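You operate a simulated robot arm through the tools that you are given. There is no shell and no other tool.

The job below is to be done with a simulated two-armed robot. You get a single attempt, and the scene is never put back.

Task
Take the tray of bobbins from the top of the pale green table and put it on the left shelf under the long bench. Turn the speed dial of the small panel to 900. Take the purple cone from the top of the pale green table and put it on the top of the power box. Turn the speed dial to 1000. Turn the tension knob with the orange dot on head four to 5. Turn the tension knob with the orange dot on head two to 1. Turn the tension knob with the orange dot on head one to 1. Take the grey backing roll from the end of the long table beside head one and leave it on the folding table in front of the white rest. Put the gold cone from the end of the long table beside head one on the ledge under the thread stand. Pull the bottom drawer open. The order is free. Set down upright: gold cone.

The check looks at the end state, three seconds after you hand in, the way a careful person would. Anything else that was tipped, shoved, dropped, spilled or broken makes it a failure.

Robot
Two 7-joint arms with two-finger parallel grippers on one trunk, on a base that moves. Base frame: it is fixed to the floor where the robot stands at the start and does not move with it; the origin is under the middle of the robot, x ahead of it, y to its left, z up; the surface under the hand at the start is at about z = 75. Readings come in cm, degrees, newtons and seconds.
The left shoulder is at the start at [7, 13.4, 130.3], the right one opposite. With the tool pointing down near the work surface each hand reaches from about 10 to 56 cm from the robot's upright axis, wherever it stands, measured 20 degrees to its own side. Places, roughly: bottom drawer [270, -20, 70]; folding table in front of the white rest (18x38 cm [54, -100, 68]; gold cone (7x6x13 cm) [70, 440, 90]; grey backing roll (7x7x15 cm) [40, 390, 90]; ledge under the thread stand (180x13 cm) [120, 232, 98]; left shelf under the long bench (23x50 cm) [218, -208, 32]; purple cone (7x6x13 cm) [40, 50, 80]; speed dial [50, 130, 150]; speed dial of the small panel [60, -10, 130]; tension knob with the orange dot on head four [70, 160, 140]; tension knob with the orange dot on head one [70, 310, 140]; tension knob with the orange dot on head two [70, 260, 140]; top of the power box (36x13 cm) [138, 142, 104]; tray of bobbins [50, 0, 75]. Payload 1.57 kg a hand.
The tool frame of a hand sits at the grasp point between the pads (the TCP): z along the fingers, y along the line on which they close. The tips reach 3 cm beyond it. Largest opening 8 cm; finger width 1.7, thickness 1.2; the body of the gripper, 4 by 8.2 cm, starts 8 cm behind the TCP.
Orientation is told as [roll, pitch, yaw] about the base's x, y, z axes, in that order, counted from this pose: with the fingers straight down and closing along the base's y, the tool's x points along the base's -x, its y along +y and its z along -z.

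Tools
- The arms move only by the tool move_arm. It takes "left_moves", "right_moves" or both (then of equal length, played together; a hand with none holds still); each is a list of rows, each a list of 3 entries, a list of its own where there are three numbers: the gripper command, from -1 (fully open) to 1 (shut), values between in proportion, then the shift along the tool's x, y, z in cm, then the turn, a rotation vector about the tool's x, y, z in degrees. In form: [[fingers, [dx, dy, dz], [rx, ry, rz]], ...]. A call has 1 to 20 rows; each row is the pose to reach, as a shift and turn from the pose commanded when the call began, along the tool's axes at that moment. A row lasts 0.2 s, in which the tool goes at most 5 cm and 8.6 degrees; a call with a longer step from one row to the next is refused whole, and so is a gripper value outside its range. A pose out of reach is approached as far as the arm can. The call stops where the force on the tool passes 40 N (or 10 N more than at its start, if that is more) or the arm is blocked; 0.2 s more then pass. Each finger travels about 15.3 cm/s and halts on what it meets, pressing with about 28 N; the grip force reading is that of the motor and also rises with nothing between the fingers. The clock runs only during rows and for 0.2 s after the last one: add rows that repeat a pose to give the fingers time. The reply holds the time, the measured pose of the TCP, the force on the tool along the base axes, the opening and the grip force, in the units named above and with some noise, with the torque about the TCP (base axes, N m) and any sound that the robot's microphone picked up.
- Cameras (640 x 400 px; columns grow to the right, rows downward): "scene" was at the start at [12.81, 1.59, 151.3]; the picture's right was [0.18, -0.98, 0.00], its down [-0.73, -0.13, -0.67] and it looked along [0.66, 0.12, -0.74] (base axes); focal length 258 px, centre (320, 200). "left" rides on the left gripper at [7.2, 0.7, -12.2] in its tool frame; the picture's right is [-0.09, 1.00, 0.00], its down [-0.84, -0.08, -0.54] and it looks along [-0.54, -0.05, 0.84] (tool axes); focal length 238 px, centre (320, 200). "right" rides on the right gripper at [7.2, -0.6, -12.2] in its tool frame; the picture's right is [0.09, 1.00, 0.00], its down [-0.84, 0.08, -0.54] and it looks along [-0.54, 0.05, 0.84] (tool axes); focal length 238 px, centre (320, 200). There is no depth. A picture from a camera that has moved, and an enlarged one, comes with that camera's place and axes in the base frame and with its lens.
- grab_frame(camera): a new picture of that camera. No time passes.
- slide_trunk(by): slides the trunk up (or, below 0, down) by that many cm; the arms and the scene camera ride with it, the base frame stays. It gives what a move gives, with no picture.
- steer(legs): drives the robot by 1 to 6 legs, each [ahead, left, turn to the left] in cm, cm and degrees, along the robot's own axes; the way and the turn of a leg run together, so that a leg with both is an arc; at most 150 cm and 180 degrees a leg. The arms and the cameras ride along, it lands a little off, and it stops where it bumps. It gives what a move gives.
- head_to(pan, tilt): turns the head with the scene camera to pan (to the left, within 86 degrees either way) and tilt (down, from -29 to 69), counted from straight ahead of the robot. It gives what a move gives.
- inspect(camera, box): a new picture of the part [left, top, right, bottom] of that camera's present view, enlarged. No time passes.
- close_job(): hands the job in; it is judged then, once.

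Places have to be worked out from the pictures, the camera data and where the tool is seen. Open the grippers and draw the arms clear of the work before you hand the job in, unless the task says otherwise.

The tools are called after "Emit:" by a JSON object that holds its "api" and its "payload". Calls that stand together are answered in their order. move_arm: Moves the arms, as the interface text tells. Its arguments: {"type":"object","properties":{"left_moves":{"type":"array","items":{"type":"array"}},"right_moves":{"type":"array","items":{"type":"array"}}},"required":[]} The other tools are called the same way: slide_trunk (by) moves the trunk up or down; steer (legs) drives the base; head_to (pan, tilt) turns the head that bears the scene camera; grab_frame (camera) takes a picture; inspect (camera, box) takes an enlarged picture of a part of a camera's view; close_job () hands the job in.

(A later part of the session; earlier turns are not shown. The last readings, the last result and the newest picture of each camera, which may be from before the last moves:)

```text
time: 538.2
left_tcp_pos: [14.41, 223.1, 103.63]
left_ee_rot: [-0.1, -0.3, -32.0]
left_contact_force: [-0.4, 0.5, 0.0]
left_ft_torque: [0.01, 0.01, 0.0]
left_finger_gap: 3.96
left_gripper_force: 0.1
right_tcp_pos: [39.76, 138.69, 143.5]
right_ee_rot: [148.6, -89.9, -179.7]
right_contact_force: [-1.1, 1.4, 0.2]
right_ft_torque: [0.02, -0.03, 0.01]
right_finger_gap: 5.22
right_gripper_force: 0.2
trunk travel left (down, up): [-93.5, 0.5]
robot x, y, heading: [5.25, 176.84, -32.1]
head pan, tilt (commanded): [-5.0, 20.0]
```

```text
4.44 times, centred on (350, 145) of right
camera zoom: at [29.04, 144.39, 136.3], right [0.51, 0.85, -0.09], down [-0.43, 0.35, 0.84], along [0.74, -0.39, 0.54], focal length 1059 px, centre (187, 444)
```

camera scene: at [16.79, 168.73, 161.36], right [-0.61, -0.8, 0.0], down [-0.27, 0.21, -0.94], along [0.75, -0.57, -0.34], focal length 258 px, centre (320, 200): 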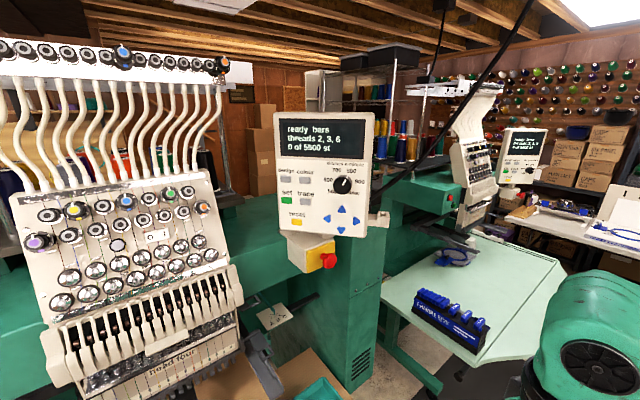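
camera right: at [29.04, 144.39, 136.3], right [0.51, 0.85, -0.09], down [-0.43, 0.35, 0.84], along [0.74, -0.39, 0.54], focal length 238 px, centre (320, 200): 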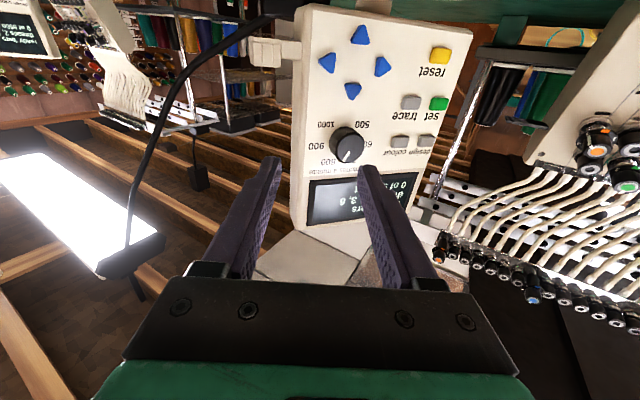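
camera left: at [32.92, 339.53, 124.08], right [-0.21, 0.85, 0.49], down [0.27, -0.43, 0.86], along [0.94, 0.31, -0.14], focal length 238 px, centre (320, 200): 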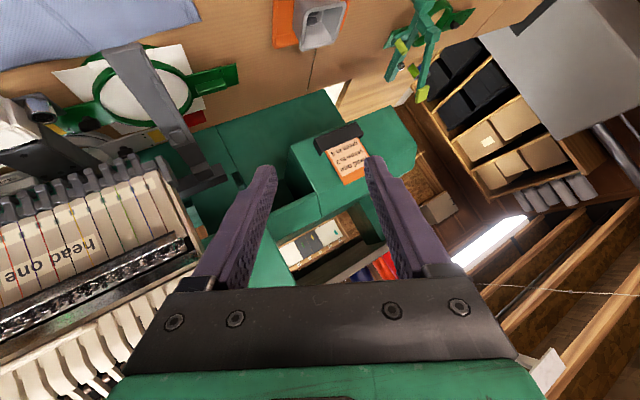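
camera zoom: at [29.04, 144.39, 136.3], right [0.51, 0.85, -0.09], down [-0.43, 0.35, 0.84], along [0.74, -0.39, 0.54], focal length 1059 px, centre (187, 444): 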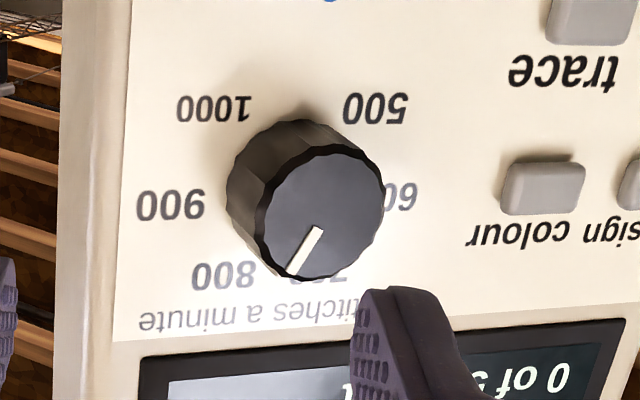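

Dial base ≈ [55.9, 132.5, 146.2], panel yaw ≈ 46°. I nudge the robot 4 cm forward and line the hand up with the dial axis.

Emit:
{"api": "steer", "payload": {"legs": [[4, 0, 0]]}}

Emit:
{"api": "move_arm", "payload": {"right_moves": [[-0.4, [-0.7, 1.4, 0.8], [3.5, 0, 0]], [-0.4, [-1.4, 2.9, 1.6], [7, 0, 0]], [-0.4, [-2, 4.3, 2.4], [10.5, 0, 0]], [-0.4, [-2.7, 5.74, 3.3], [14, 0, 0]], [-0.4, [-2.7, 5.74, 3.3], [14, 0, 0]], [-0.4, [-2.7, 5.74, 3.3], [14, 0, 0]]]}}

Emit:
{"api": "grab_frame", "payload": {"camera": "right"}}

Emit:
{"api": "inspect", "payload": {"camera": "right", "box": [260, 80, 380, 180]}}

```text
time: 539.0
left_tcp_pos: [17.04, 221.36, 103.36]
left_ee_rot: [0.0, -0.7, -32.0]
left_contact_force: [-2.4, 0.0, -1.1]
left_ft_torque: [-0.02, -0.06, -0.01]
left_finger_gap: 4.01
left_gripper_force: 0.2
right_tcp_pos: [42.14, 137.18, 143.83]
right_ee_rot: [174.0, -89.5, 155.0]
right_contact_force: [-0.8, 0.0, -0.1]
right_ft_torque: [-0.01, -0.02, -0.02]
right_finger_gap: 5.19
right_gripper_force: 0.0
trunk travel left (down, up): [-93.5, 0.5]
robot x, y, heading: [8.15, 174.94, -32.4]
head pan, tilt (commanded): [-5.0, 20.0]
```

```text
time: 540.4
left_tcp_pos: [17.62, 220.97, 103.57]
left_ee_rot: [0.1, -0.3, -31.9]
left_contact_force: [-0.7, -0.6, 0.6]
left_ft_torque: [0.0, 0.02, -0.02]
left_finger_gap: 3.96
left_gripper_force: 0.0
right_tcp_pos: [48.8, 139.73, 146.12]
right_ee_rot: [107.7, -89.9, -152.7]
right_contact_force: [0.0, -0.3, -1.1]
right_ft_torque: [-0.02, -0.01, 0.01]
right_finger_gap: 5.6
right_gripper_force: 0.1
trunk travel left (down, up): [-93.5, 0.5]
robot x, y, heading: [8.4, 174.67, -32.3]
head pan, tilt (commanded): [-5.0, 20.0]
```

```text
taken
camera right: at [39.86, 148.0, 139.05], right [0.7, 0.7, -0.09], down [-0.33, 0.44, 0.84], along [0.63, -0.56, 0.54], focal length 238 px, centre (320, 200)
```

right: 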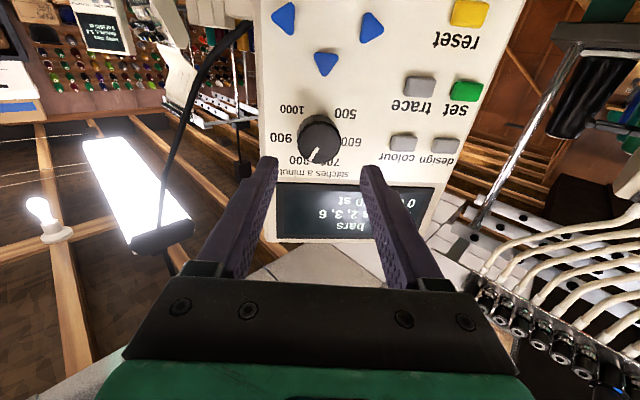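

```text
4.00 times, centred on (320, 130) of right
camera zoom: at [39.86, 148.0, 139.05], right [0.7, 0.7, -0.09], down [-0.33, 0.44, 0.84], along [0.63, -0.56, 0.54], focal length 953 px, centre (320, 480)
```

zoom: 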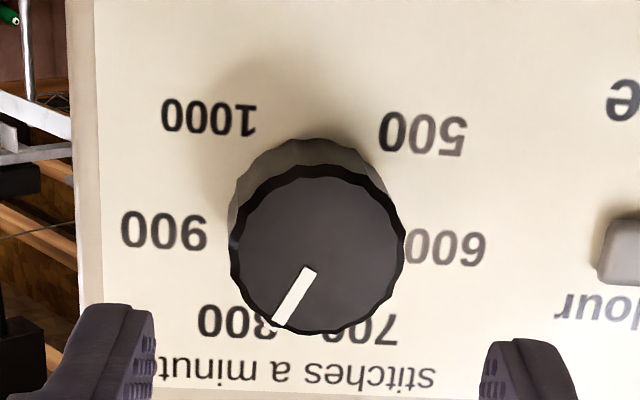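

Aligned within 4 mm. I correct the yaw by 4° and pre-roll the hand to −62° in free air.

Emit:
{"api": "move_arm", "payload": {"right_moves": [[-0.4, [0.1, -0.33, 0], [4, 0, 0]], [-0.4, [0.1, -0.33, 0], [4, 0, 0]]]}}

Emit:
{"api": "move_arm", "payload": {"right_moves": [[-0.4, [0, 0, 0], [0, 0, -8]], [-0.4, [0, 0, 0], [0, 0, -16]], [-0.4, [0, 0, 0], [0, 0, -24]], [-0.4, [0, 0, 0], [0, 0, -32]], [-0.4, [0, 0, 0], [0, 0, -40]], [-0.4, [0, 0, 0], [0, 0, -48]], [-0.4, [0, 0, 0], [0, 0, -55]], [-0.4, [0, 0, 0], [0, 0, -62]], [-0.4, [0, 0, 0], [0, 0, -62]]]}}

Emit:
{"api": "grab_frame", "payload": {"camera": "right"}}

Emit:
{"api": "inspect", "payload": {"camera": "right", "box": [240, 80, 400, 200]}}

```text
time: 541.0
left_tcp_pos: [17.62, 221.02, 103.57]
left_ee_rot: [0.0, -0.3, -31.9]
left_contact_force: [0.5, 0.0, -0.1]
left_ft_torque: [0.02, 0.0, 0.02]
left_finger_gap: 4.01
left_gripper_force: 0.1
right_tcp_pos: [48.74, 139.69, 146.06]
right_ee_rot: [96.7, -90.0, -145.8]
right_contact_force: [-0.8, -1.1, 0.5]
right_ft_torque: [0.01, -0.03, -0.01]
right_finger_gap: 5.58
right_gripper_force: 0.1
trunk travel left (down, up): [-93.5, 0.5]
robot x, y, heading: [8.05, 174.41, -32.6]
head pan, tilt (commanded): [-5.0, 20.0]
```

```text
time: 543.0
left_tcp_pos: [17.65, 220.99, 103.5]
left_ee_rot: [0.0, -0.3, -31.8]
left_contact_force: [0.4, -0.9, -0.1]
left_ft_torque: [-0.01, -0.01, 0.0]
left_finger_gap: 3.98
left_gripper_force: 0.1
right_tcp_pos: [48.64, 139.5, 145.95]
right_ee_rot: [-90.0, -28.1, 40.9]
right_contact_force: [0.6, 0.8, -0.8]
right_ft_torque: [0.02, -0.01, -0.01]
right_finger_gap: 5.59
right_gripper_force: 0.1
trunk travel left (down, up): [-93.5, 0.5]
robot x, y, heading: [8.33, 174.69, -32.4]
head pan, tilt (commanded): [-5.0, 20.0]
```

```text
taken
camera right: at [35.71, 144.38, 143.3], right [0.29, 0.25, -0.92], down [0.23, 0.92, 0.32], along [0.93, -0.31, 0.21], focal length 238 px, centre (320, 200)
```

right: 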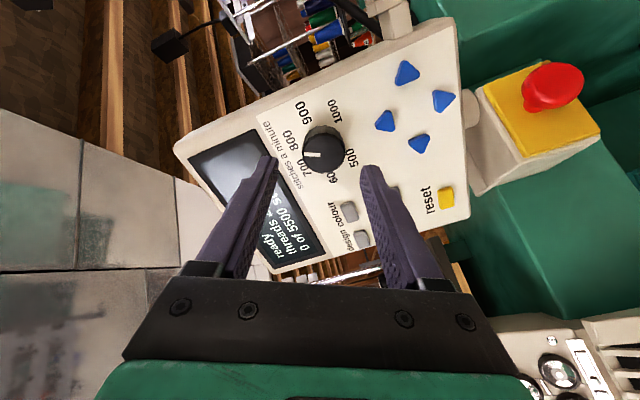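

```text
3.33 times, centred on (320, 140) of right
camera zoom: at [35.71, 144.38, 143.3], right [0.29, 0.25, -0.92], down [0.23, 0.92, 0.32], along [0.93, -0.31, 0.21], focal length 794 px, centre (320, 400)
```

zoom: 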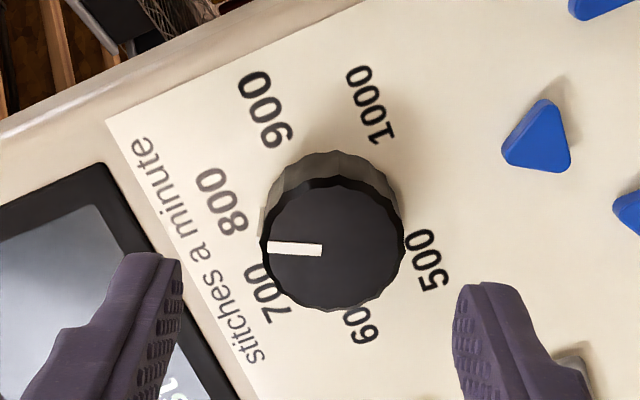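

Roll −62 is fine here; I test whether −110 is also reachable so the turn can be done in one stroke.

Emit:
{"api": "move_arm", "payload": {"right_moves": [[-0.4, [0, 0, 0], [0, 0, -8]], [-0.4, [0, 0, 0], [0, 0, -16]], [-0.4, [0, 0, 0], [0, 0, -24]], [-0.4, [0, 0, 0], [0, 0, -32]], [-0.4, [0, 0, 0], [0, 0, -40]], [-0.4, [0, 0, 0], [0, 0, -48]], [-0.4, [0, 0, 0], [0, 0, -48]]]}}

Emit:
{"api": "grab_frame", "payload": {"camera": "right"}}

```text
time: 544.6
left_tcp_pos: [17.7, 220.98, 103.67]
left_ee_rot: [0.1, -0.2, -32.1]
left_contact_force: [0.1, 0.6, -0.1]
left_ft_torque: [0.01, -0.01, 0.02]
left_finger_gap: 4.0
left_gripper_force: 0.0
right_tcp_pos: [48.58, 139.5, 146.01]
right_ee_rot: [-89.9, 19.9, 41.0]
right_contact_force: [-0.5, 0.1, 0.4]
right_ft_torque: [0.03, 0.02, 0.02]
right_finger_gap: 5.57
right_gripper_force: 0.1
trunk travel left (down, up): [-93.5, 0.5]
robot x, y, heading: [8.13, 175.19, -32.3]
head pan, tilt (commanded): [-5.0, 20.0]
```

```text
taken
camera right: at [35.78, 144.46, 149.12], right [-0.32, -0.28, -0.9], down [0.22, 0.91, -0.36], along [0.92, -0.31, -0.23], focal length 238 px, centre (320, 200)
```

right: 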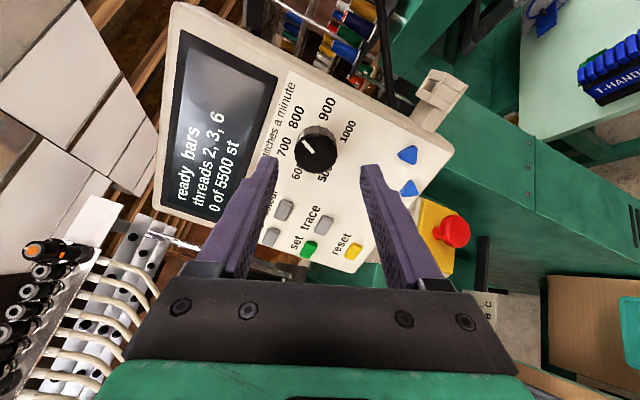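

Roll −110 is reachable. I zoom for the final alignment at this roll.

Emit:
{"api": "inspect", "payload": {"camera": "right", "box": [240, 80, 400, 200]}}

```text
3.33 times, centred on (320, 140) of right
camera zoom: at [35.78, 144.46, 149.12], right [-0.32, -0.28, -0.9], down [0.22, 0.91, -0.36], along [0.92, -0.31, -0.23], focal length 794 px, centre (320, 400)
```

zoom: 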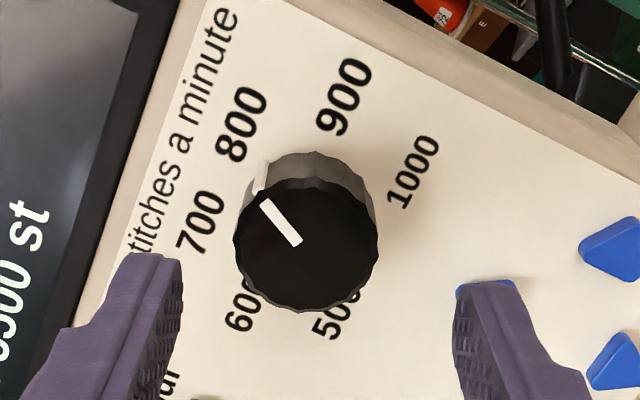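

The tool axis needs 4° of yaw back; that also centres it. I apply it and advance 4 cm, then check.

Emit:
{"api": "move_arm", "payload": {"right_moves": [[-0.4, [0.05, 0.03, 0], [1.37, -3.76, 0]], [-0.4, [0.05, 0.03, 0], [1.37, -3.76, 0]]]}}

Emit:
{"api": "move_arm", "payload": {"right_moves": [[-0.4, [0, 0, 2], [0, 0, 0]], [-0.4, [0, 0, 4], [0, 0, 0]], [-0.4, [0, 0, 4], [0, 0, 0]]]}}

Emit:
{"api": "inspect", "payload": {"camera": "right", "box": [240, 80, 400, 200]}}

```text
time: 545.2
left_tcp_pos: [17.6, 221.09, 103.6]
left_ee_rot: [0.0, -0.3, -31.8]
left_contact_force: [0.9, 0.2, -0.1]
left_ft_torque: [-0.01, -0.01, 0.01]
left_finger_gap: 4.01
left_gripper_force: 0.1
right_tcp_pos: [48.56, 139.63, 146.08]
right_ee_rot: [-90.0, 20.1, 45.0]
right_contact_force: [-0.6, 0.3, 0.1]
right_ft_torque: [-0.01, -0.01, 0.0]
right_finger_gap: 5.6
right_gripper_force: 0.0
trunk travel left (down, up): [-93.5, 0.5]
robot x, y, heading: [8.42, 174.78, -32.1]
head pan, tilt (commanded): [-5.0, 20.0]
```

```text
time: 546.0
left_tcp_pos: [17.69, 221.03, 103.51]
left_ee_rot: [0.0, -0.3, -31.9]
left_contact_force: [0.8, 0.4, -0.1]
left_ft_torque: [-0.02, 0.0, 0.04]
left_finger_gap: 4.03
left_gripper_force: 0.0
right_tcp_pos: [51.41, 136.81, 145.92]
right_ee_rot: [-90.0, 19.9, 45.0]
right_contact_force: [0.2, -0.5, 0.0]
right_ft_torque: [0.01, 0.0, 0.01]
right_finger_gap: 5.57
right_gripper_force: 0.1
trunk travel left (down, up): [-93.5, 0.5]
robot x, y, heading: [8.39, 175.02, -32.2]
head pan, tilt (commanded): [-5.0, 20.0]
```

```text
3.33 times, centred on (320, 140) of right
camera zoom: at [38.27, 140.77, 149.07], right [-0.3, -0.3, -0.9], down [0.15, 0.92, -0.36], along [0.94, -0.25, -0.23], focal length 794 px, centre (320, 400)
```

zoom: 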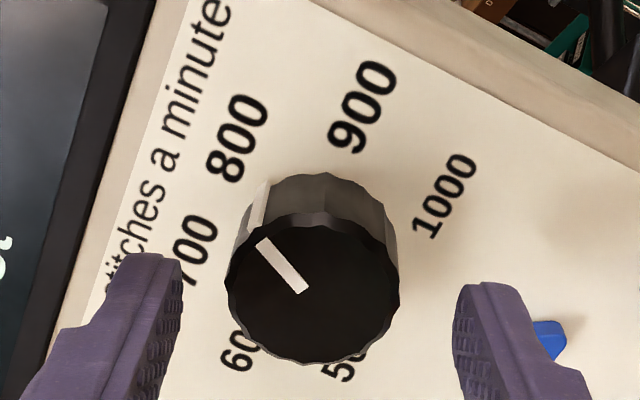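

Centred. I advance the last 2.6 cm and close on the dial.

Emit:
{"api": "move_arm", "payload": {"right_moves": [[-0.4, [0, 0, 1.3], [0, 0, 0]], [-0.4, [0, 0, 2.6], [0, 0, 0]], [-0.4, [0, 0, 2.6], [0, 0, 0]], [0, [0, 0, 2.6], [0, 0, 0]], [0.4, [0, 0, 2.6], [0, 0, 0]], [0.8, [0, 0, 2.6], [0, 0, 0]], [1, [0, 0, 2.6], [0, 0, 0]], [1, [0, 0, 2.6], [0, 0, 0]]]}}

Emit:
{"api": "inspect", "payload": {"camera": "right", "box": [240, 80, 400, 200]}}

```text
time: 547.8
left_tcp_pos: [17.66, 221.03, 103.54]
left_ee_rot: [0.0, -0.4, -32.0]
left_contact_force: [0.2, 0.4, -0.1]
left_ft_torque: [0.01, 0.0, 0.03]
left_finger_gap: 3.98
left_gripper_force: 0.1
right_tcp_pos: [53.38, 135.02, 146.01]
right_ee_rot: [-90.1, 19.9, 45.0]
right_contact_force: [2.6, -1.0, 9.9]
right_ft_torque: [0.7, 0.53, -0.02]
right_finger_gap: 3.87
right_gripper_force: 44.6
trunk travel left (down, up): [-93.5, 0.5]
robot x, y, heading: [8.5, 174.82, -32.5]
head pan, tilt (commanded): [-5.0, 20.0]
```

```text
3.33 times, centred on (320, 140) of right
camera zoom: at [40.18, 138.95, 149.15], right [-0.3, -0.3, -0.9], down [0.15, 0.92, -0.36], along [0.94, -0.25, -0.23], focal length 794 px, centre (320, 400)
```

zoom: 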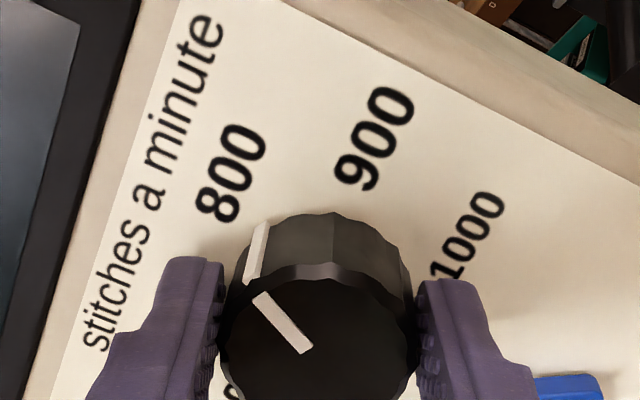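

Gripped (3.87 cm). I turn clockwise +56° first.

Emit:
{"api": "move_arm", "payload": {"right_moves": [[1, [0, 0, 0], [0, 0, 6]], [1, [0, 0, 0], [0, 0, 12]], [1, [0, 0, 0], [0, 0, 18]], [1, [0, 0, 0], [0, 0, 24]], [1, [0, 0, 0], [0, 0, 30]], [1, [0, 0, 0], [0, 0, 36]], [1, [0, 0, 0], [0, 0, 42]], [1, [0, 0, 0], [0, 0, 49]], [1, [0, 0, 0], [0, 0, 56]], [1, [0, 0, 0], [0, 0, 56]]]}}

Emit:
{"api": "inspect", "payload": {"camera": "right", "box": [240, 80, 400, 200]}}

```text
time: 550.0
left_tcp_pos: [17.73, 221.08, 103.55]
left_ee_rot: [0.0, -0.3, -32.0]
left_contact_force: [0.6, 0.4, -0.9]
left_ft_torque: [-0.03, 0.03, -0.01]
left_finger_gap: 3.98
left_gripper_force: 0.1
right_tcp_pos: [53.26, 135.07, 145.87]
right_ee_rot: [-89.9, -36.1, 45.0]
right_contact_force: [-0.4, 2.0, -5.8]
right_ft_torque: [-0.9, -0.69, 0.24]
right_finger_gap: 3.91
right_gripper_force: 44.6
trunk travel left (down, up): [-93.5, 0.5]
robot x, y, heading: [8.44, 174.76, -32.4]
head pan, tilt (commanded): [-5.0, 20.0]
```

```text
3.33 times, centred on (320, 140) of right
camera zoom: at [40.37, 139.24, 142.3], right [0.36, 0.36, -0.86], down [0.13, 0.89, 0.43], along [0.92, -0.26, 0.28], focal length 794 px, centre (320, 400)
```

zoom: 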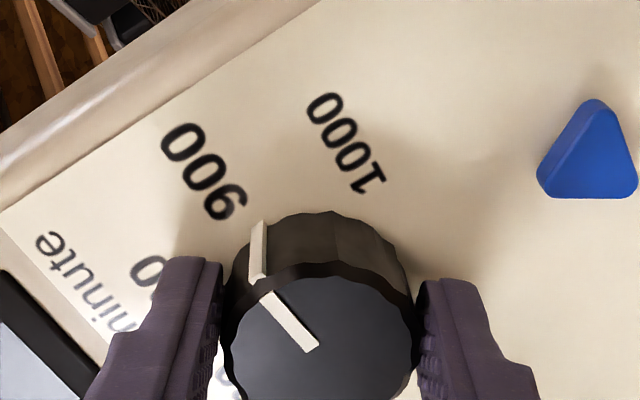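

Turning without slip. Remaining +55°.

Emit:
{"api": "move_arm", "payload": {"right_moves": [[1, [0, 0, 0], [0, 0, 6]], [1, [0, 0, 0], [0, 0, 12]], [1, [0, 0, 0], [0, 0, 18]], [1, [0, 0, 0], [0, 0, 24]], [1, [0, 0, 0], [0, 0, 30]], [1, [0, 0, 0], [0, 0, 36]], [1, [0, 0, 0], [0, 0, 42]], [1, [0, 0, 0], [0, 0, 49]], [1, [0, 0, 0], [0, 0, 55]], [1, [0, 0, 0], [0, 0, 55]]]}}

Emit:
{"api": "inspect", "payload": {"camera": "right", "box": [240, 80, 400, 200]}}

Emit:
{"api": "inspect", "payload": {"camera": "scene", "box": [290, 140, 390, 220]}}

```text
time: 552.2
left_tcp_pos: [17.85, 221.17, 103.47]
left_ee_rot: [-0.2, -0.3, -31.9]
left_contact_force: [-0.4, 0.8, 0.4]
left_ft_torque: [0.01, -0.01, -0.01]
left_finger_gap: 4.0
left_gripper_force: 0.1
right_tcp_pos: [53.41, 135.02, 146.12]
right_ee_rot: [98.9, -89.0, -143.9]
right_contact_force: [1.9, 5.0, -1.2]
right_ft_torque: [-0.67, 0.28, -0.84]
right_finger_gap: 3.98
right_gripper_force: 45.2
trunk travel left (down, up): [-93.5, 0.5]
robot x, y, heading: [8.61, 175.04, -32.4]
head pan, tilt (commanded): [-5.0, 20.0]
```

```text
3.33 times, centred on (320, 140) of right
camera zoom: at [44.5, 143.3, 138.99], right [0.71, 0.71, -0.07], down [-0.34, 0.43, 0.84], along [0.62, -0.56, 0.54], focal length 794 px, centre (320, 400)
```

zoom: 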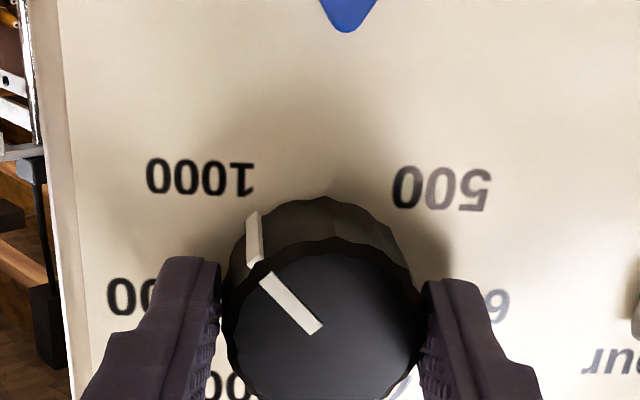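

```text
5.00 times, centred on (340, 180) of scene
camera zoom: at [20.25, 166.84, 161.38], right [-0.61, -0.8, 0.0], down [-0.27, 0.21, -0.94], along [0.75, -0.57, -0.34], focal length 1290 px, centre (220, 300)
```

zoom: 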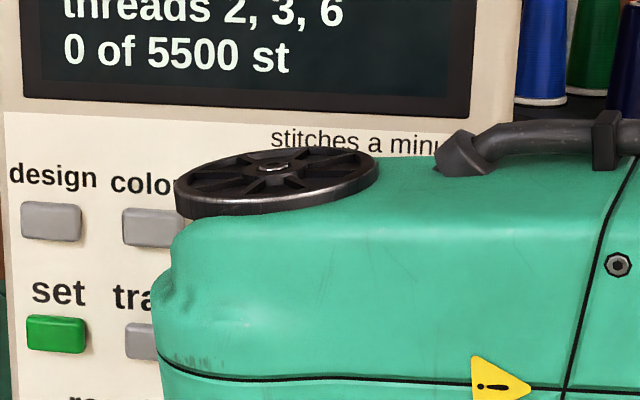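

The pointer stands at ≈ 135°, i.e. 1000. I release and back off to verify.

Emit:
{"api": "move_arm", "payload": {"right_moves": [[0.5, [0, 0, 0], [0, 0, 0]], [0, [0, 0, 0], [0, 0, 0]], [-0.5, [0, 0, 0], [0, 0, 0]], [-0.5, [0, 0, 0], [0, 0, 0]], [-0.5, [0, 0, -2], [0, 0, 0]], [-0.5, [0, 0, -5], [0, 0, 0]], [-0.5, [0, 0, -8], [0, 0, 0]], [-0.5, [0, 0, -8], [0, 0, 0]]]}}

Emit:
{"api": "inspect", "payload": {"camera": "right", "box": [240, 60, 400, 180]}}

```text
time: 554.0
left_tcp_pos: [17.8, 220.94, 103.65]
left_ee_rot: [0.0, -0.1, -32.0]
left_contact_force: [0.0, 0.0, -0.2]
left_ft_torque: [-0.04, 0.01, 0.01]
left_finger_gap: 4.0
left_gripper_force: 0.0
right_tcp_pos: [47.51, 140.49, 146.18]
right_ee_rot: [88.4, -88.9, -133.5]
right_contact_force: [-0.3, 0.5, -0.2]
right_ft_torque: [0.04, -0.03, 0.0]
right_finger_gap: 5.99
right_gripper_force: 0.1
trunk travel left (down, up): [-93.5, 0.5]
robot x, y, heading: [8.16, 174.74, -32.3]
head pan, tilt (commanded): [-5.0, 20.0]
```

```text
3.33 times, centred on (320, 120) of right
camera zoom: at [38.58, 148.74, 138.94], right [0.71, 0.7, -0.07], down [-0.34, 0.43, 0.84], along [0.62, -0.57, 0.54], focal length 794 px, centre (320, 467)
```

zoom: 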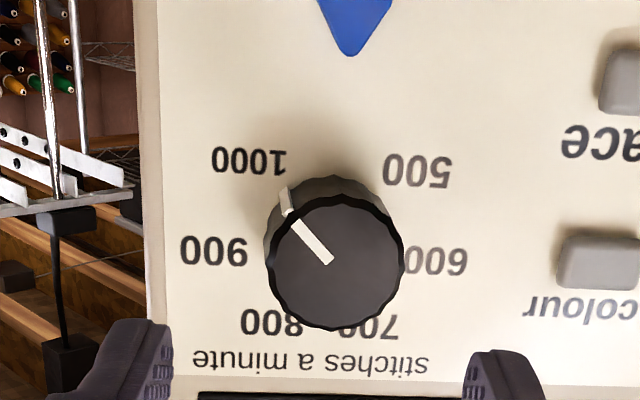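

The speed dial reads 1000. All dials are done. I bring the right hand back to fingers-down near the body before fetching the grey roll.

Emit:
{"api": "move_arm", "payload": {"right_moves": [[-0.3, [1, -1.5, -3], [-0.9, 7.5, -0.9]], [-0.3, [3, -3, -5], [-1.7, 14.9, -1.7]], [-0.3, [5, -4.6, -6.5], [-2.6, 22.4, -2.6]], [-0.3, [7, -6.1, -8], [-3.4, 29.8, -3.4]], [-0.3, [9, -7.7, -9.5], [-4.3, 37.3, -4.3]], [-0.3, [11.5, -9.2, -11], [-5.1, 44.8, -5.1]], [-0.3, [14, -10.7, -12.3], [-6, 52.2, -6]], [-0.3, [16.5, -12.3, -13.6], [-6.8, 59.7, -6.8]], [-0.3, [18.5, -13.8, -14.8], [-7.7, 67.1, -7.7]], [-0.3, [20.5, -15.3, -16], [-8.5, 74.6, -8.5]], [-0.3, [22.5, -16.9, -17], [-9.4, 82, -9.4]], [-0.3, [24, -18.4, -17.8], [-10.2, 89.5, -10.2]], [-0.3, [24, -18.4, -17.8], [-10.2, 89.5, -10.2]]]}}

Emit:
{"api": "inspect", "payload": {"camera": "scene", "box": [290, 140, 390, 240]}}

```text
time: 556.8
left_tcp_pos: [17.74, 221.05, 103.53]
left_ee_rot: [0.0, -0.3, -32.0]
left_contact_force: [-0.4, -0.4, -0.4]
left_ft_torque: [0.04, -0.01, 0.01]
left_finger_gap: 4.01
left_gripper_force: 0.1
right_tcp_pos: [22.27, 140.52, 121.68]
right_ee_rot: [1.0, -0.2, -32.0]
right_contact_force: [-0.6, 0.1, -0.3]
right_ft_torque: [0.01, 0.02, 0.0]
right_finger_gap: 5.21
right_gripper_force: 0.1
trunk travel left (down, up): [-93.5, 0.5]
robot x, y, heading: [8.59, 175.1, -32.1]
head pan, tilt (commanded): [-5.0, 20.0]
```

```text
4.00 times, centred on (340, 190) of scene
camera zoom: at [20.15, 166.64, 161.36], right [-0.61, -0.8, 0.0], down [-0.27, 0.21, -0.94], along [0.75, -0.57, -0.34], focal length 1032 px, centre (240, 240)
```

zoom: 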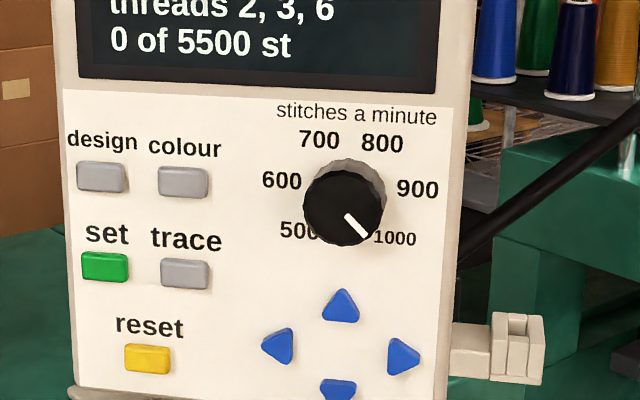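

Confirmed at 1000. Now I back away, square up, and travel north to the grey roll.

Emit:
{"api": "steer", "payload": {"legs": [[-30, 0, 0], [0, 0, 32], [0, 150, 0], [0, 66, 0]]}}

Emit:
{"api": "head_to", "payload": {"pan": -5, "tilt": 40}}

Emit:
{"api": "grab_frame", "payload": {"camera": "scene"}}

```text
time: 570.7
left_tcp_pos: [-38.75, 448.76, 103.72]
left_ee_rot: [0.2, -0.3, 2.0]
left_contact_force: [-0.7, 0.0, -0.6]
left_ft_torque: [0.02, 0.02, 0.0]
left_finger_gap: 4.01
left_gripper_force: 0.0
right_tcp_pos: [9.88, 384.58, 121.77]
right_ee_rot: [1.1, -0.3, 1.9]
right_contact_force: [0.2, 0.0, -0.1]
right_ft_torque: [0.01, 0.0, -0.02]
right_finger_gap: 5.2
right_gripper_force: 0.1
trunk travel left (down, up): [-93.5, 0.5]
robot x, y, heading: [-20.56, 405.35, 1.4]
head pan, tilt (commanded): [-5.0, 20.0]
```

```text
time: 571.5
left_tcp_pos: [-38.86, 449.05, 103.56]
left_ee_rot: [0.0, -0.4, 2.1]
left_contact_force: [-0.6, 0.0, 0.3]
left_ft_torque: [-0.01, -0.03, 0.04]
left_finger_gap: 3.97
left_gripper_force: 0.0
right_tcp_pos: [9.81, 384.72, 121.77]
right_ee_rot: [1.0, -0.3, 1.9]
right_contact_force: [-0.4, -0.5, 0.2]
right_ft_torque: [0.04, 0.02, -0.02]
right_finger_gap: 5.21
right_gripper_force: 0.0
trunk travel left (down, up): [-93.5, 0.5]
robot x, y, heading: [-20.72, 405.23, 1.5]
head pan, tilt (commanded): [-5.0, 40.0]
```

```text
taken
camera scene: at [-7.2, 405.26, 158.23], right [-0.06, -1.0, 0.0], down [-0.64, 0.04, -0.77], along [0.77, -0.05, -0.64], focal length 258 px, centre (320, 200)
```

scene: 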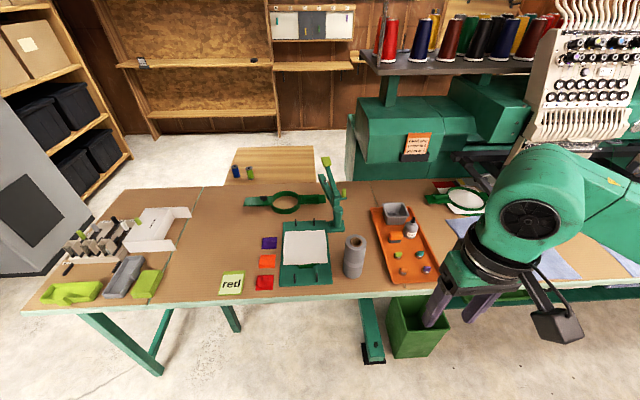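

The roll stands between the green plate and the orange tray at ≈ [42.7, 390.5]. I move closer and bring the right hand above it.

Emit:
{"api": "steer", "payload": {"legs": [[22, 0, -1.5]]}}

Emit:
{"api": "move_arm", "payload": {"right_moves": [[-0.6, [-2.2, 1.1, 1], [1, 0, 0]], [-0.8, [-4.4, 2.2, 2], [1, 0, 0]], [-1, [-6.6, 3.3, 3], [1, 0, 0]], [-1, [-8.8, 4.4, 3], [1, 0, 0]], [-1, [-11, 5.5, 3], [1, 0, 0]], [-1, [-11, 5.5, 3], [1, 0, 0]]]}}

Emit:
{"api": "grab_frame", "payload": {"camera": "right"}}

Emit:
{"api": "grab_frame", "payload": {"camera": "scene"}}

```text
time: 573.2
left_tcp_pos: [-16.13, 449.8, 103.53]
left_ee_rot: [-0.1, -0.5, 0.3]
left_contact_force: [0.2, -0.3, 1.3]
left_ft_torque: [-0.01, -0.05, 0.02]
left_finger_gap: 3.98
left_gripper_force: 0.1
right_tcp_pos: [30.75, 384.2, 122.01]
right_ee_rot: [1.0, -0.5, 0.3]
right_contact_force: [0.8, -0.1, 0.6]
right_ft_torque: [-0.02, 0.0, 0.02]
right_finger_gap: 5.21
right_gripper_force: 0.0
trunk travel left (down, up): [-93.5, 0.5]
robot x, y, heading: [0.84, 405.38, -0.1]
head pan, tilt (commanded): [-5.0, 40.0]
```

```text
time: 574.6
left_tcp_pos: [-15.94, 449.66, 103.48]
left_ee_rot: [0.0, -0.3, 0.4]
left_contact_force: [0.2, 0.2, 0.0]
left_ft_torque: [-0.01, -0.03, 0.03]
left_finger_gap: 3.98
left_gripper_force: 0.2
right_tcp_pos: [41.99, 389.71, 119.03]
right_ee_rot: [0.1, -0.3, 0.3]
right_contact_force: [-0.2, 0.0, 0.4]
right_ft_torque: [-0.04, -0.06, -0.04]
right_finger_gap: 8.01
right_gripper_force: 0.0
trunk travel left (down, up): [-93.5, 0.5]
robot x, y, heading: [1.05, 405.42, 0.1]
head pan, tilt (commanded): [-5.0, 40.0]
```

```text
taken
camera right: at [34.86, 388.88, 131.16], right [-0.1, 1.0, 0.0], down [0.83, 0.08, 0.55], along [0.54, 0.05, -0.84], focal length 238 px, centre (320, 200)
```

right: 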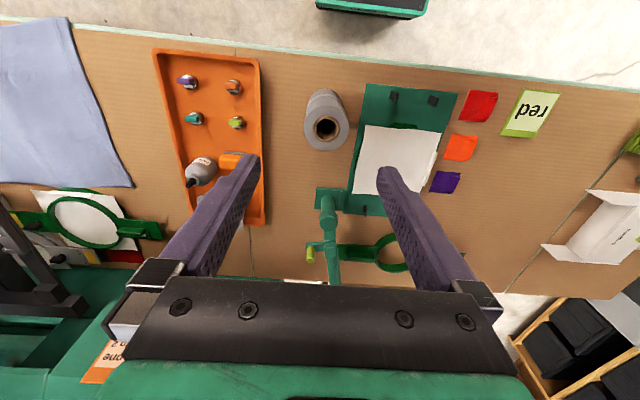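

```text
taken
camera scene: at [14.55, 405.11, 158.23], right [-0.09, -1.0, 0.0], down [-0.64, 0.06, -0.77], along [0.76, -0.07, -0.64], focal length 258 px, centre (320, 200)
```

scene: 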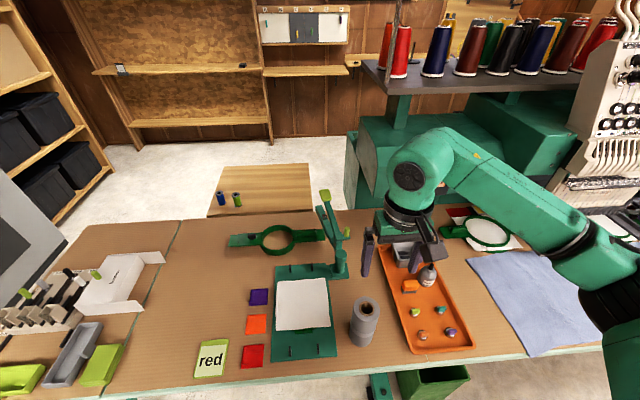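

Roll axis ≈ [44.5, 390.8]. I centre over it and go down to just above its top, then check.

Emit:
{"api": "move_arm", "payload": {"right_moves": [[-1, [-1.2, 0.5, 3], [0, 0, 0]], [-1, [-2.4, 1.0, 6.5], [0, 0, 0]], [-1, [-2.4, 1.0, 10], [0, 0, 0]], [-1, [-2.4, 1.0, 14], [0, 0, 0]], [-1, [-2.4, 1.0, 14], [0, 0, 0]]]}}

Emit:
{"api": "grab_frame", "payload": {"camera": "right"}}

Emit:
{"api": "inspect", "payload": {"camera": "scene", "box": [300, 220, 480, 380]}}

```text
time: 575.8
left_tcp_pos: [-15.8, 449.77, 103.59]
left_ee_rot: [-0.1, -0.2, 0.4]
left_contact_force: [1.3, 0.2, 0.9]
left_ft_torque: [-0.01, 0.0, 0.01]
left_finger_gap: 4.01
left_gripper_force: 0.1
right_tcp_pos: [44.57, 390.92, 104.79]
right_ee_rot: [0.0, -0.3, 0.3]
right_contact_force: [0.0, -0.4, 0.5]
right_ft_torque: [-0.01, 0.01, -0.02]
right_finger_gap: 8.03
right_gripper_force: 0.1
trunk travel left (down, up): [-93.5, 0.5]
robot x, y, heading: [1.2, 405.91, -0.1]
head pan, tilt (commanded): [-5.0, 40.0]
```

```text
taken
camera right: at [37.35, 390.16, 117.01], right [-0.1, 1.0, 0.0], down [0.83, 0.08, 0.55], along [0.54, 0.05, -0.84], focal length 238 px, centre (320, 200)
```

right: 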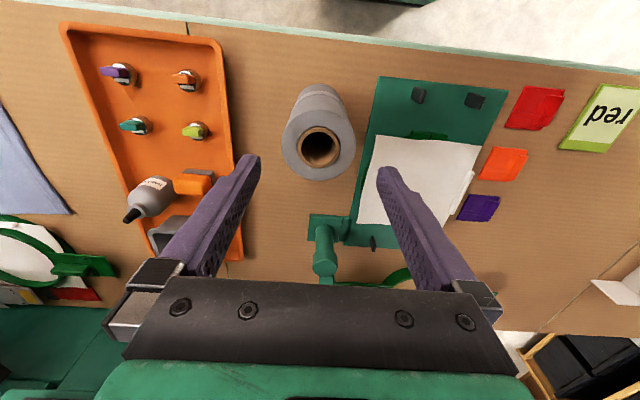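

```text
2.50 times, centred on (390, 300) of scene
camera zoom: at [14.63, 405.17, 158.22], right [-0.09, -1.0, 0.0], down [-0.64, 0.06, -0.77], along [0.76, -0.07, -0.64], focal length 645 px, centre (145, -50)
```

zoom: 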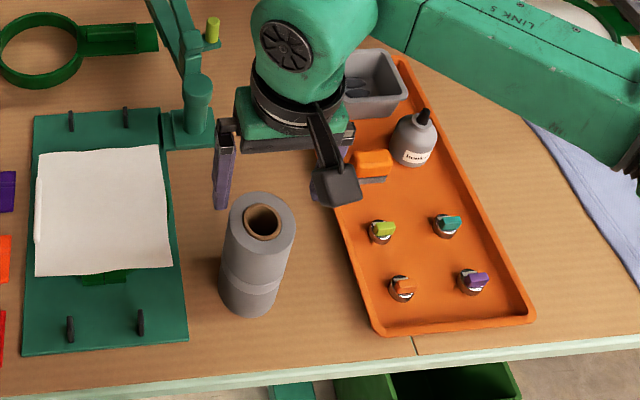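

The roll is ~6 cm wide and well centred. I make a small correction and descend to z ≈ 93.

Emit:
{"api": "move_arm", "payload": {"right_moves": [[-1, [0.5, -0.15, 2], [0, 0, 0]], [-1, [0.5, -0.15, 5], [0, 0, 0]], [-1, [0.5, -0.15, 8], [0, 0, 0]], [-1, [0.5, -0.15, 10.5], [0, 0, 0]], [-1, [0.5, -0.15, 11.8], [0, 0, 0]], [-1, [0.5, -0.15, 11.8], [0, 0, 0]]]}}

Emit:
{"api": "grab_frame", "payload": {"camera": "right"}}

Emit:
{"api": "inspect", "payload": {"camera": "scene", "box": [300, 220, 480, 380]}}

```text
time: 577.2
left_tcp_pos: [-15.85, 449.82, 103.52]
left_ee_rot: [0.1, -0.3, 0.4]
left_contact_force: [0.0, -0.1, -0.1]
left_ft_torque: [0.0, -0.03, 0.01]
left_finger_gap: 4.0
left_gripper_force: 0.0
right_tcp_pos: [44.04, 390.73, 93.07]
right_ee_rot: [0.0, -0.3, 0.2]
right_contact_force: [0.6, 0.7, -0.9]
right_ft_torque: [-0.02, 0.01, -0.01]
right_finger_gap: 7.98
right_gripper_force: 0.0
trunk travel left (down, up): [-93.5, 0.5]
robot x, y, heading: [0.96, 405.78, -0.1]
head pan, tilt (commanded): [-5.0, 40.0]
```

```text
taken
camera right: at [36.83, 390.01, 105.33], right [-0.1, 1.0, 0.0], down [0.83, 0.08, 0.55], along [0.54, 0.05, -0.84], focal length 238 px, centre (320, 200)
```

right: 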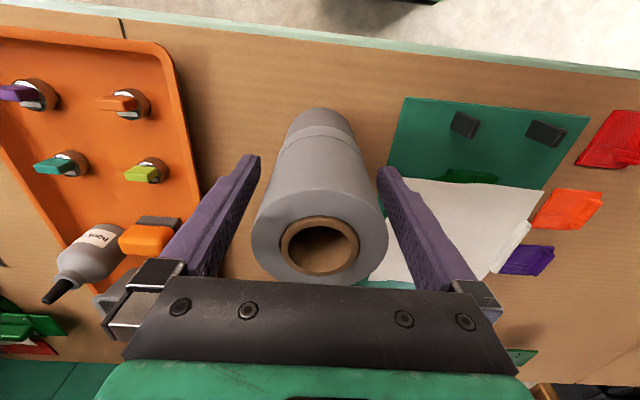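

```text
2.50 times, centred on (390, 300) of scene
camera zoom: at [14.58, 405.15, 158.22], right [-0.09, -1.0, 0.0], down [-0.64, 0.06, -0.77], along [0.76, -0.07, -0.64], focal length 645 px, centre (145, -50)
```

zoom: 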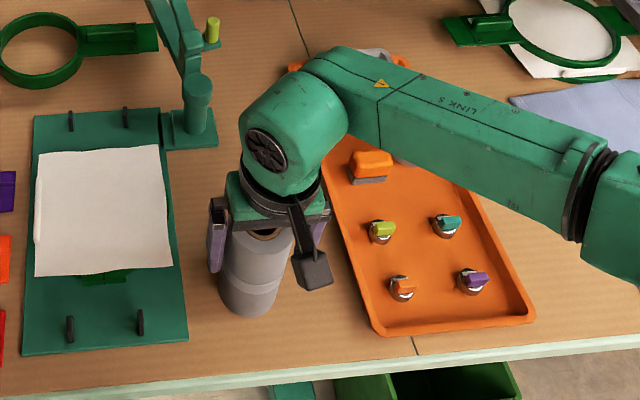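

The roll is between the fingers. I close on it.

Emit:
{"api": "move_arm", "payload": {"right_moves": [[-0.8, [0, 0, 0], [0, 0, 0]], [-0.6, [0, 0, 0], [0, 0, 0]], [-0.4, [0, 0, 0], [0, 0, 0]], [0, [0, 0, 0], [0, 0, 0]], [0.5, [0, 0, 0], [0, 0, 0]], [1, [0, 0, 0], [0, 0, 0]], [1, [0, 0, 0], [0, 0, 0]]]}}

Emit:
{"api": "move_arm", "payload": {"right_moves": [[1, [0, 0, -0.5], [0, 0, 0]], [1, [0, 0, -1.5], [0, 0, 0]], [1, [0, 0, -3], [0, 0, 0]], [1, [0, 0, -3], [0, 0, 0]]]}}

Emit:
{"api": "grab_frame", "payload": {"camera": "right"}}

Emit:
{"api": "inspect", "payload": {"camera": "scene", "box": [300, 220, 480, 380]}}

```text
time: 578.8
left_tcp_pos: [-15.83, 449.73, 103.45]
left_ee_rot: [0.0, -0.2, 0.4]
left_contact_force: [-0.3, -0.5, -0.3]
left_ft_torque: [-0.01, -0.01, 0.02]
left_finger_gap: 4.0
left_gripper_force: 0.1
right_tcp_pos: [43.98, 390.7, 93.26]
right_ee_rot: [-0.1, -0.3, 0.3]
right_contact_force: [-0.3, 0.3, 1.1]
right_ft_torque: [0.03, 0.03, 0.01]
right_finger_gap: 6.53
right_gripper_force: 27.9
trunk travel left (down, up): [-93.5, 0.5]
robot x, y, heading: [1.02, 405.83, 0.0]
head pan, tilt (commanded): [-5.0, 40.0]
```

```text
time: 579.8
left_tcp_pos: [-15.7, 449.84, 103.59]
left_ee_rot: [0.0, -0.2, 0.5]
left_contact_force: [0.1, 0.3, 0.1]
left_ft_torque: [-0.01, -0.01, 0.0]
left_finger_gap: 4.02
left_gripper_force: 0.1
right_tcp_pos: [44.1, 390.55, 96.11]
right_ee_rot: [0.1, -0.4, 0.3]
right_contact_force: [-0.5, -0.4, -2.7]
right_ft_torque: [0.01, 0.05, 0.0]
right_finger_gap: 6.53
right_gripper_force: 27.9
trunk travel left (down, up): [-93.5, 0.5]
robot x, y, heading: [0.54, 405.39, 0.1]
head pan, tilt (commanded): [-5.0, 40.0]
```

```text
taken
camera right: at [36.96, 389.88, 108.31], right [-0.1, 1.0, 0.0], down [0.83, 0.08, 0.55], along [0.54, 0.05, -0.84], focal length 238 px, centre (320, 200)
```

right: 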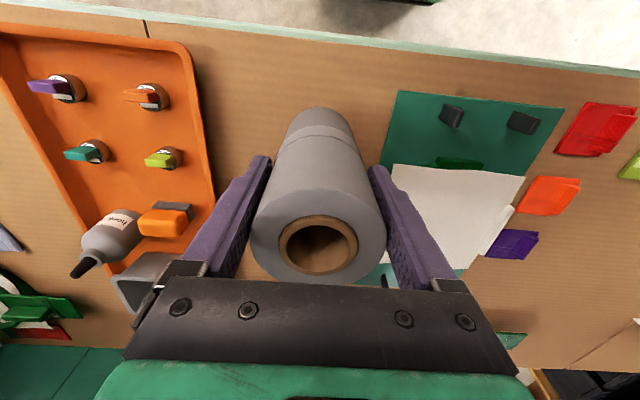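

```text
2.50 times, centred on (390, 300) of scene
camera zoom: at [14.66, 405.13, 158.22], right [-0.09, -1.0, 0.0], down [-0.64, 0.06, -0.77], along [0.76, -0.07, -0.64], focal length 645 px, centre (145, -50)
```

zoom: 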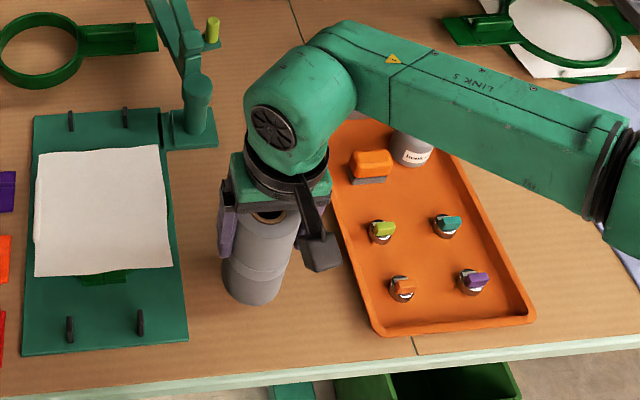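

The roll lifts cleanly. I raise it well clear, draw it in, and back off from the table.

Emit:
{"api": "move_arm", "payload": {"right_moves": [[1, [0, 0, -3], [0, 0, 0]], [1, [0, 0, -6.5], [0, 0, 0]], [1, [0, 0, -10], [0, 0, 0]], [1, [0, 0, -13.5], [0, 0, 0]], [1, [0, 0, -17], [0, 0, 0]], [1, [0, 0, -20], [0, 0, 0]], [1, [3, 0, -21], [0, 0, 0]], [1, [6, 0, -21], [0, 0, 0]], [1, [9, 0, -21], [0, 0, 0]], [1, [9, 0, -21], [0, 0, 0]]]}}

Emit:
{"api": "steer", "payload": {"legs": [[-45, 0, 0], [0, 0, -90]]}}

Emit:
{"api": "head_to", "payload": {"pan": 0, "tilt": 20}}

Emit:
{"api": "grab_frame", "payload": {"camera": "scene"}}

Emit:
{"api": "grab_frame", "payload": {"camera": "right"}}

```text
time: 582.0
left_tcp_pos: [-15.66, 449.67, 103.58]
left_ee_rot: [0.0, -0.2, 0.4]
left_contact_force: [-0.6, 1.0, -0.1]
left_ft_torque: [0.03, -0.02, -0.01]
left_finger_gap: 3.99
left_gripper_force: 0.1
right_tcp_pos: [35.01, 390.56, 116.88]
right_ee_rot: [0.1, -0.3, 0.3]
right_contact_force: [-0.9, 0.7, -2.8]
right_ft_torque: [0.0, 0.02, -0.01]
right_finger_gap: 6.53
right_gripper_force: 28.2
trunk travel left (down, up): [-93.5, 0.5]
robot x, y, heading: [1.02, 405.84, -0.0]
head pan, tilt (commanded): [-5.0, 40.0]
```

```text
time: 588.5
left_tcp_pos: [0.32, 421.92, 103.56]
left_ee_rot: [0.0, -0.1, -90.5]
left_contact_force: [-0.7, -0.4, 0.6]
left_ft_torque: [0.05, -0.03, -0.01]
left_finger_gap: 3.99
left_gripper_force: 0.1
right_tcp_pos: [-59.77, 372.04, 116.94]
right_ee_rot: [0.1, -0.3, -90.6]
right_contact_force: [-0.4, 0.9, -3.2]
right_ft_torque: [0.02, 0.01, -0.01]
right_finger_gap: 6.51
right_gripper_force: 27.7
trunk travel left (down, up): [-93.5, 0.5]
robot x, y, heading: [-43.95, 405.86, -90.8]
head pan, tilt (commanded): [-5.0, 40.0]
```

```text
time: 589.4
left_tcp_pos: [0.33, 421.94, 103.56]
left_ee_rot: [0.0, -0.2, -90.5]
left_contact_force: [0.8, 0.1, -0.7]
left_ft_torque: [-0.02, 0.0, 0.02]
left_finger_gap: 3.98
left_gripper_force: 0.1
right_tcp_pos: [-59.75, 372.12, 116.99]
right_ee_rot: [0.0, -0.3, -90.6]
right_contact_force: [0.1, 0.2, -2.9]
right_ft_torque: [0.03, 0.0, -0.02]
right_finger_gap: 6.57
right_gripper_force: 28.0
trunk travel left (down, up): [-93.5, 0.5]
robot x, y, heading: [-44.13, 405.94, -90.9]
head pan, tilt (commanded): [0.0, 20.0]
```

```text
taken
camera scene: at [-44.14, 391.56, 161.35], right [-1.0, 0.02, 0.0], down [0.01, 0.34, -0.94], along [-0.01, -0.94, -0.34], focal length 258 px, centre (320, 200)
```

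scene: 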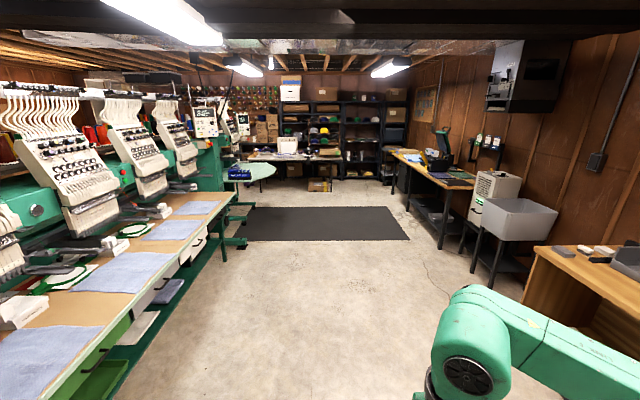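

```text
taken
camera right: at [-60.28, 379.34, 129.17], right [1.0, 0.08, 0.0], down [0.07, -0.83, 0.55], along [0.05, -0.54, -0.84], focal length 238 px, centre (320, 200)
```

right: 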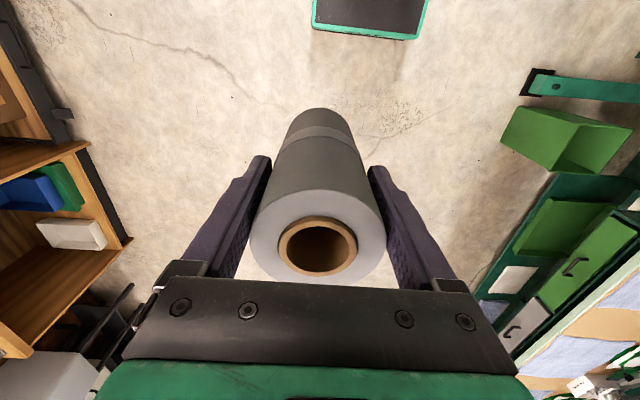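

The aisle is clear. I drive south along it to about y = −20.

Emit:
{"api": "steer", "payload": {"legs": [[0, 0, 0.9], [150, 0, 0], [150, 0, 0], [120, 0, 0], [0, 0, 50]]}}

Emit:
{"api": "head_to", "payload": {"pan": -20, "tilt": 30}}

Emit:
{"api": "grab_frame", "payload": {"camera": "scene"}}

Emit:
{"api": "grab_frame", "payload": {"camera": "right"}}

```text
time: 612.3
left_tcp_pos: [-31.88, 26.54, 103.84]
left_ee_rot: [0.2, -0.3, -39.9]
left_contact_force: [0.0, 0.2, 0.2]
left_ft_torque: [0.0, 0.02, 0.02]
left_finger_gap: 3.99
left_gripper_force: 0.0
right_tcp_pos: [-31.58, -51.62, 117.1]
right_ee_rot: [0.2, -0.3, -39.9]
right_contact_force: [-0.1, 0.3, -2.6]
right_ft_torque: [-0.01, 0.04, -0.02]
right_finger_gap: 6.54
right_gripper_force: 28.0
trunk travel left (down, up): [-93.5, 0.5]
robot x, y, heading: [-47.01, -17.53, -40.2]
head pan, tilt (commanded): [0.0, 20.0]
```

```text
time: 613.1
left_tcp_pos: [-31.42, 27.05, 103.48]
left_ee_rot: [-0.2, -0.1, -39.8]
left_contact_force: [-0.8, 0.9, 1.2]
left_ft_torque: [-0.03, -0.02, 0.01]
left_finger_gap: 4.0
left_gripper_force: 0.0
right_tcp_pos: [-31.07, -50.94, 117.11]
right_ee_rot: [-0.3, -0.3, -40.0]
right_contact_force: [-0.5, -0.2, -2.1]
right_ft_torque: [0.0, 0.05, 0.0]
right_finger_gap: 6.54
right_gripper_force: 27.9
trunk travel left (down, up): [-93.5, 0.5]
robot x, y, heading: [-47.8, -17.95, -40.5]
head pan, tilt (commanded): [-20.0, 30.0]
```

```text
taken
camera scene: at [-39.64, -29.42, 159.84], right [-0.87, -0.5, -0.01], down [-0.24, 0.44, -0.87], along [0.43, -0.75, -0.5], focal length 258 px, centre (320, 200)
```

scene: 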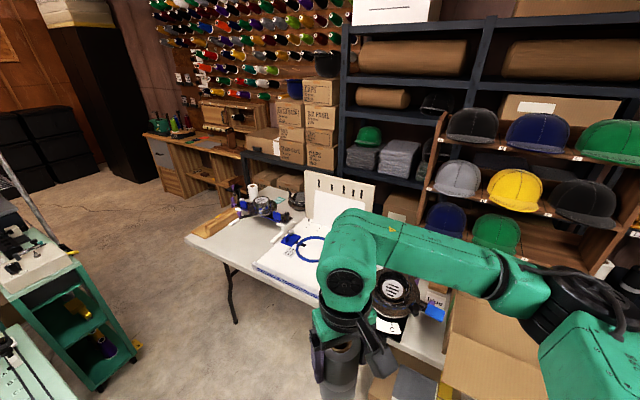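

```text
taken
camera right: at [-36.99, -46.75, 129.34], right [0.57, 0.82, -0.01], down [0.69, -0.47, 0.55], along [0.45, -0.31, -0.84], focal length 238 px, centre (320, 200)
```

right: 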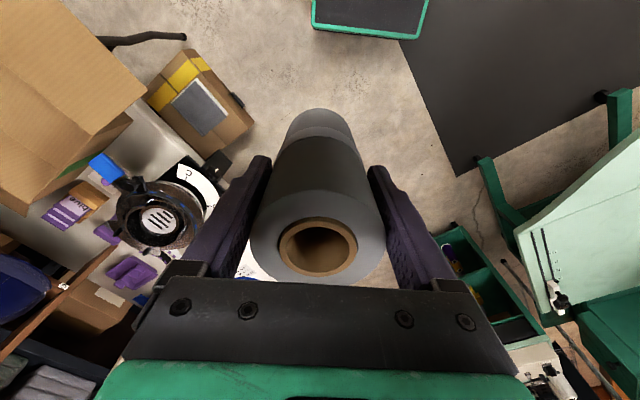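

I zoom on the left end of the folding table to identify the white rest and the free area in front of it.

Emit:
{"api": "inspect", "payload": {"camera": "scene", "box": [170, 160, 370, 310]}}

```text
2.67 times, centred on (270, 235) of scene
camera zoom: at [-39.64, -29.42, 159.84], right [-0.87, -0.5, -0.01], down [-0.24, 0.44, -0.87], along [0.43, -0.75, -0.5], focal length 688 px, centre (453, 107)
```

zoom: 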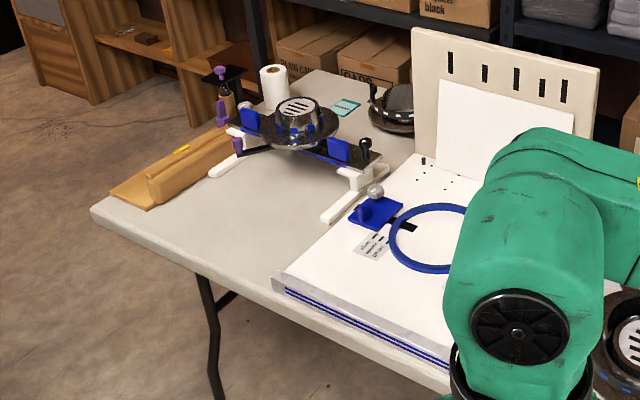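

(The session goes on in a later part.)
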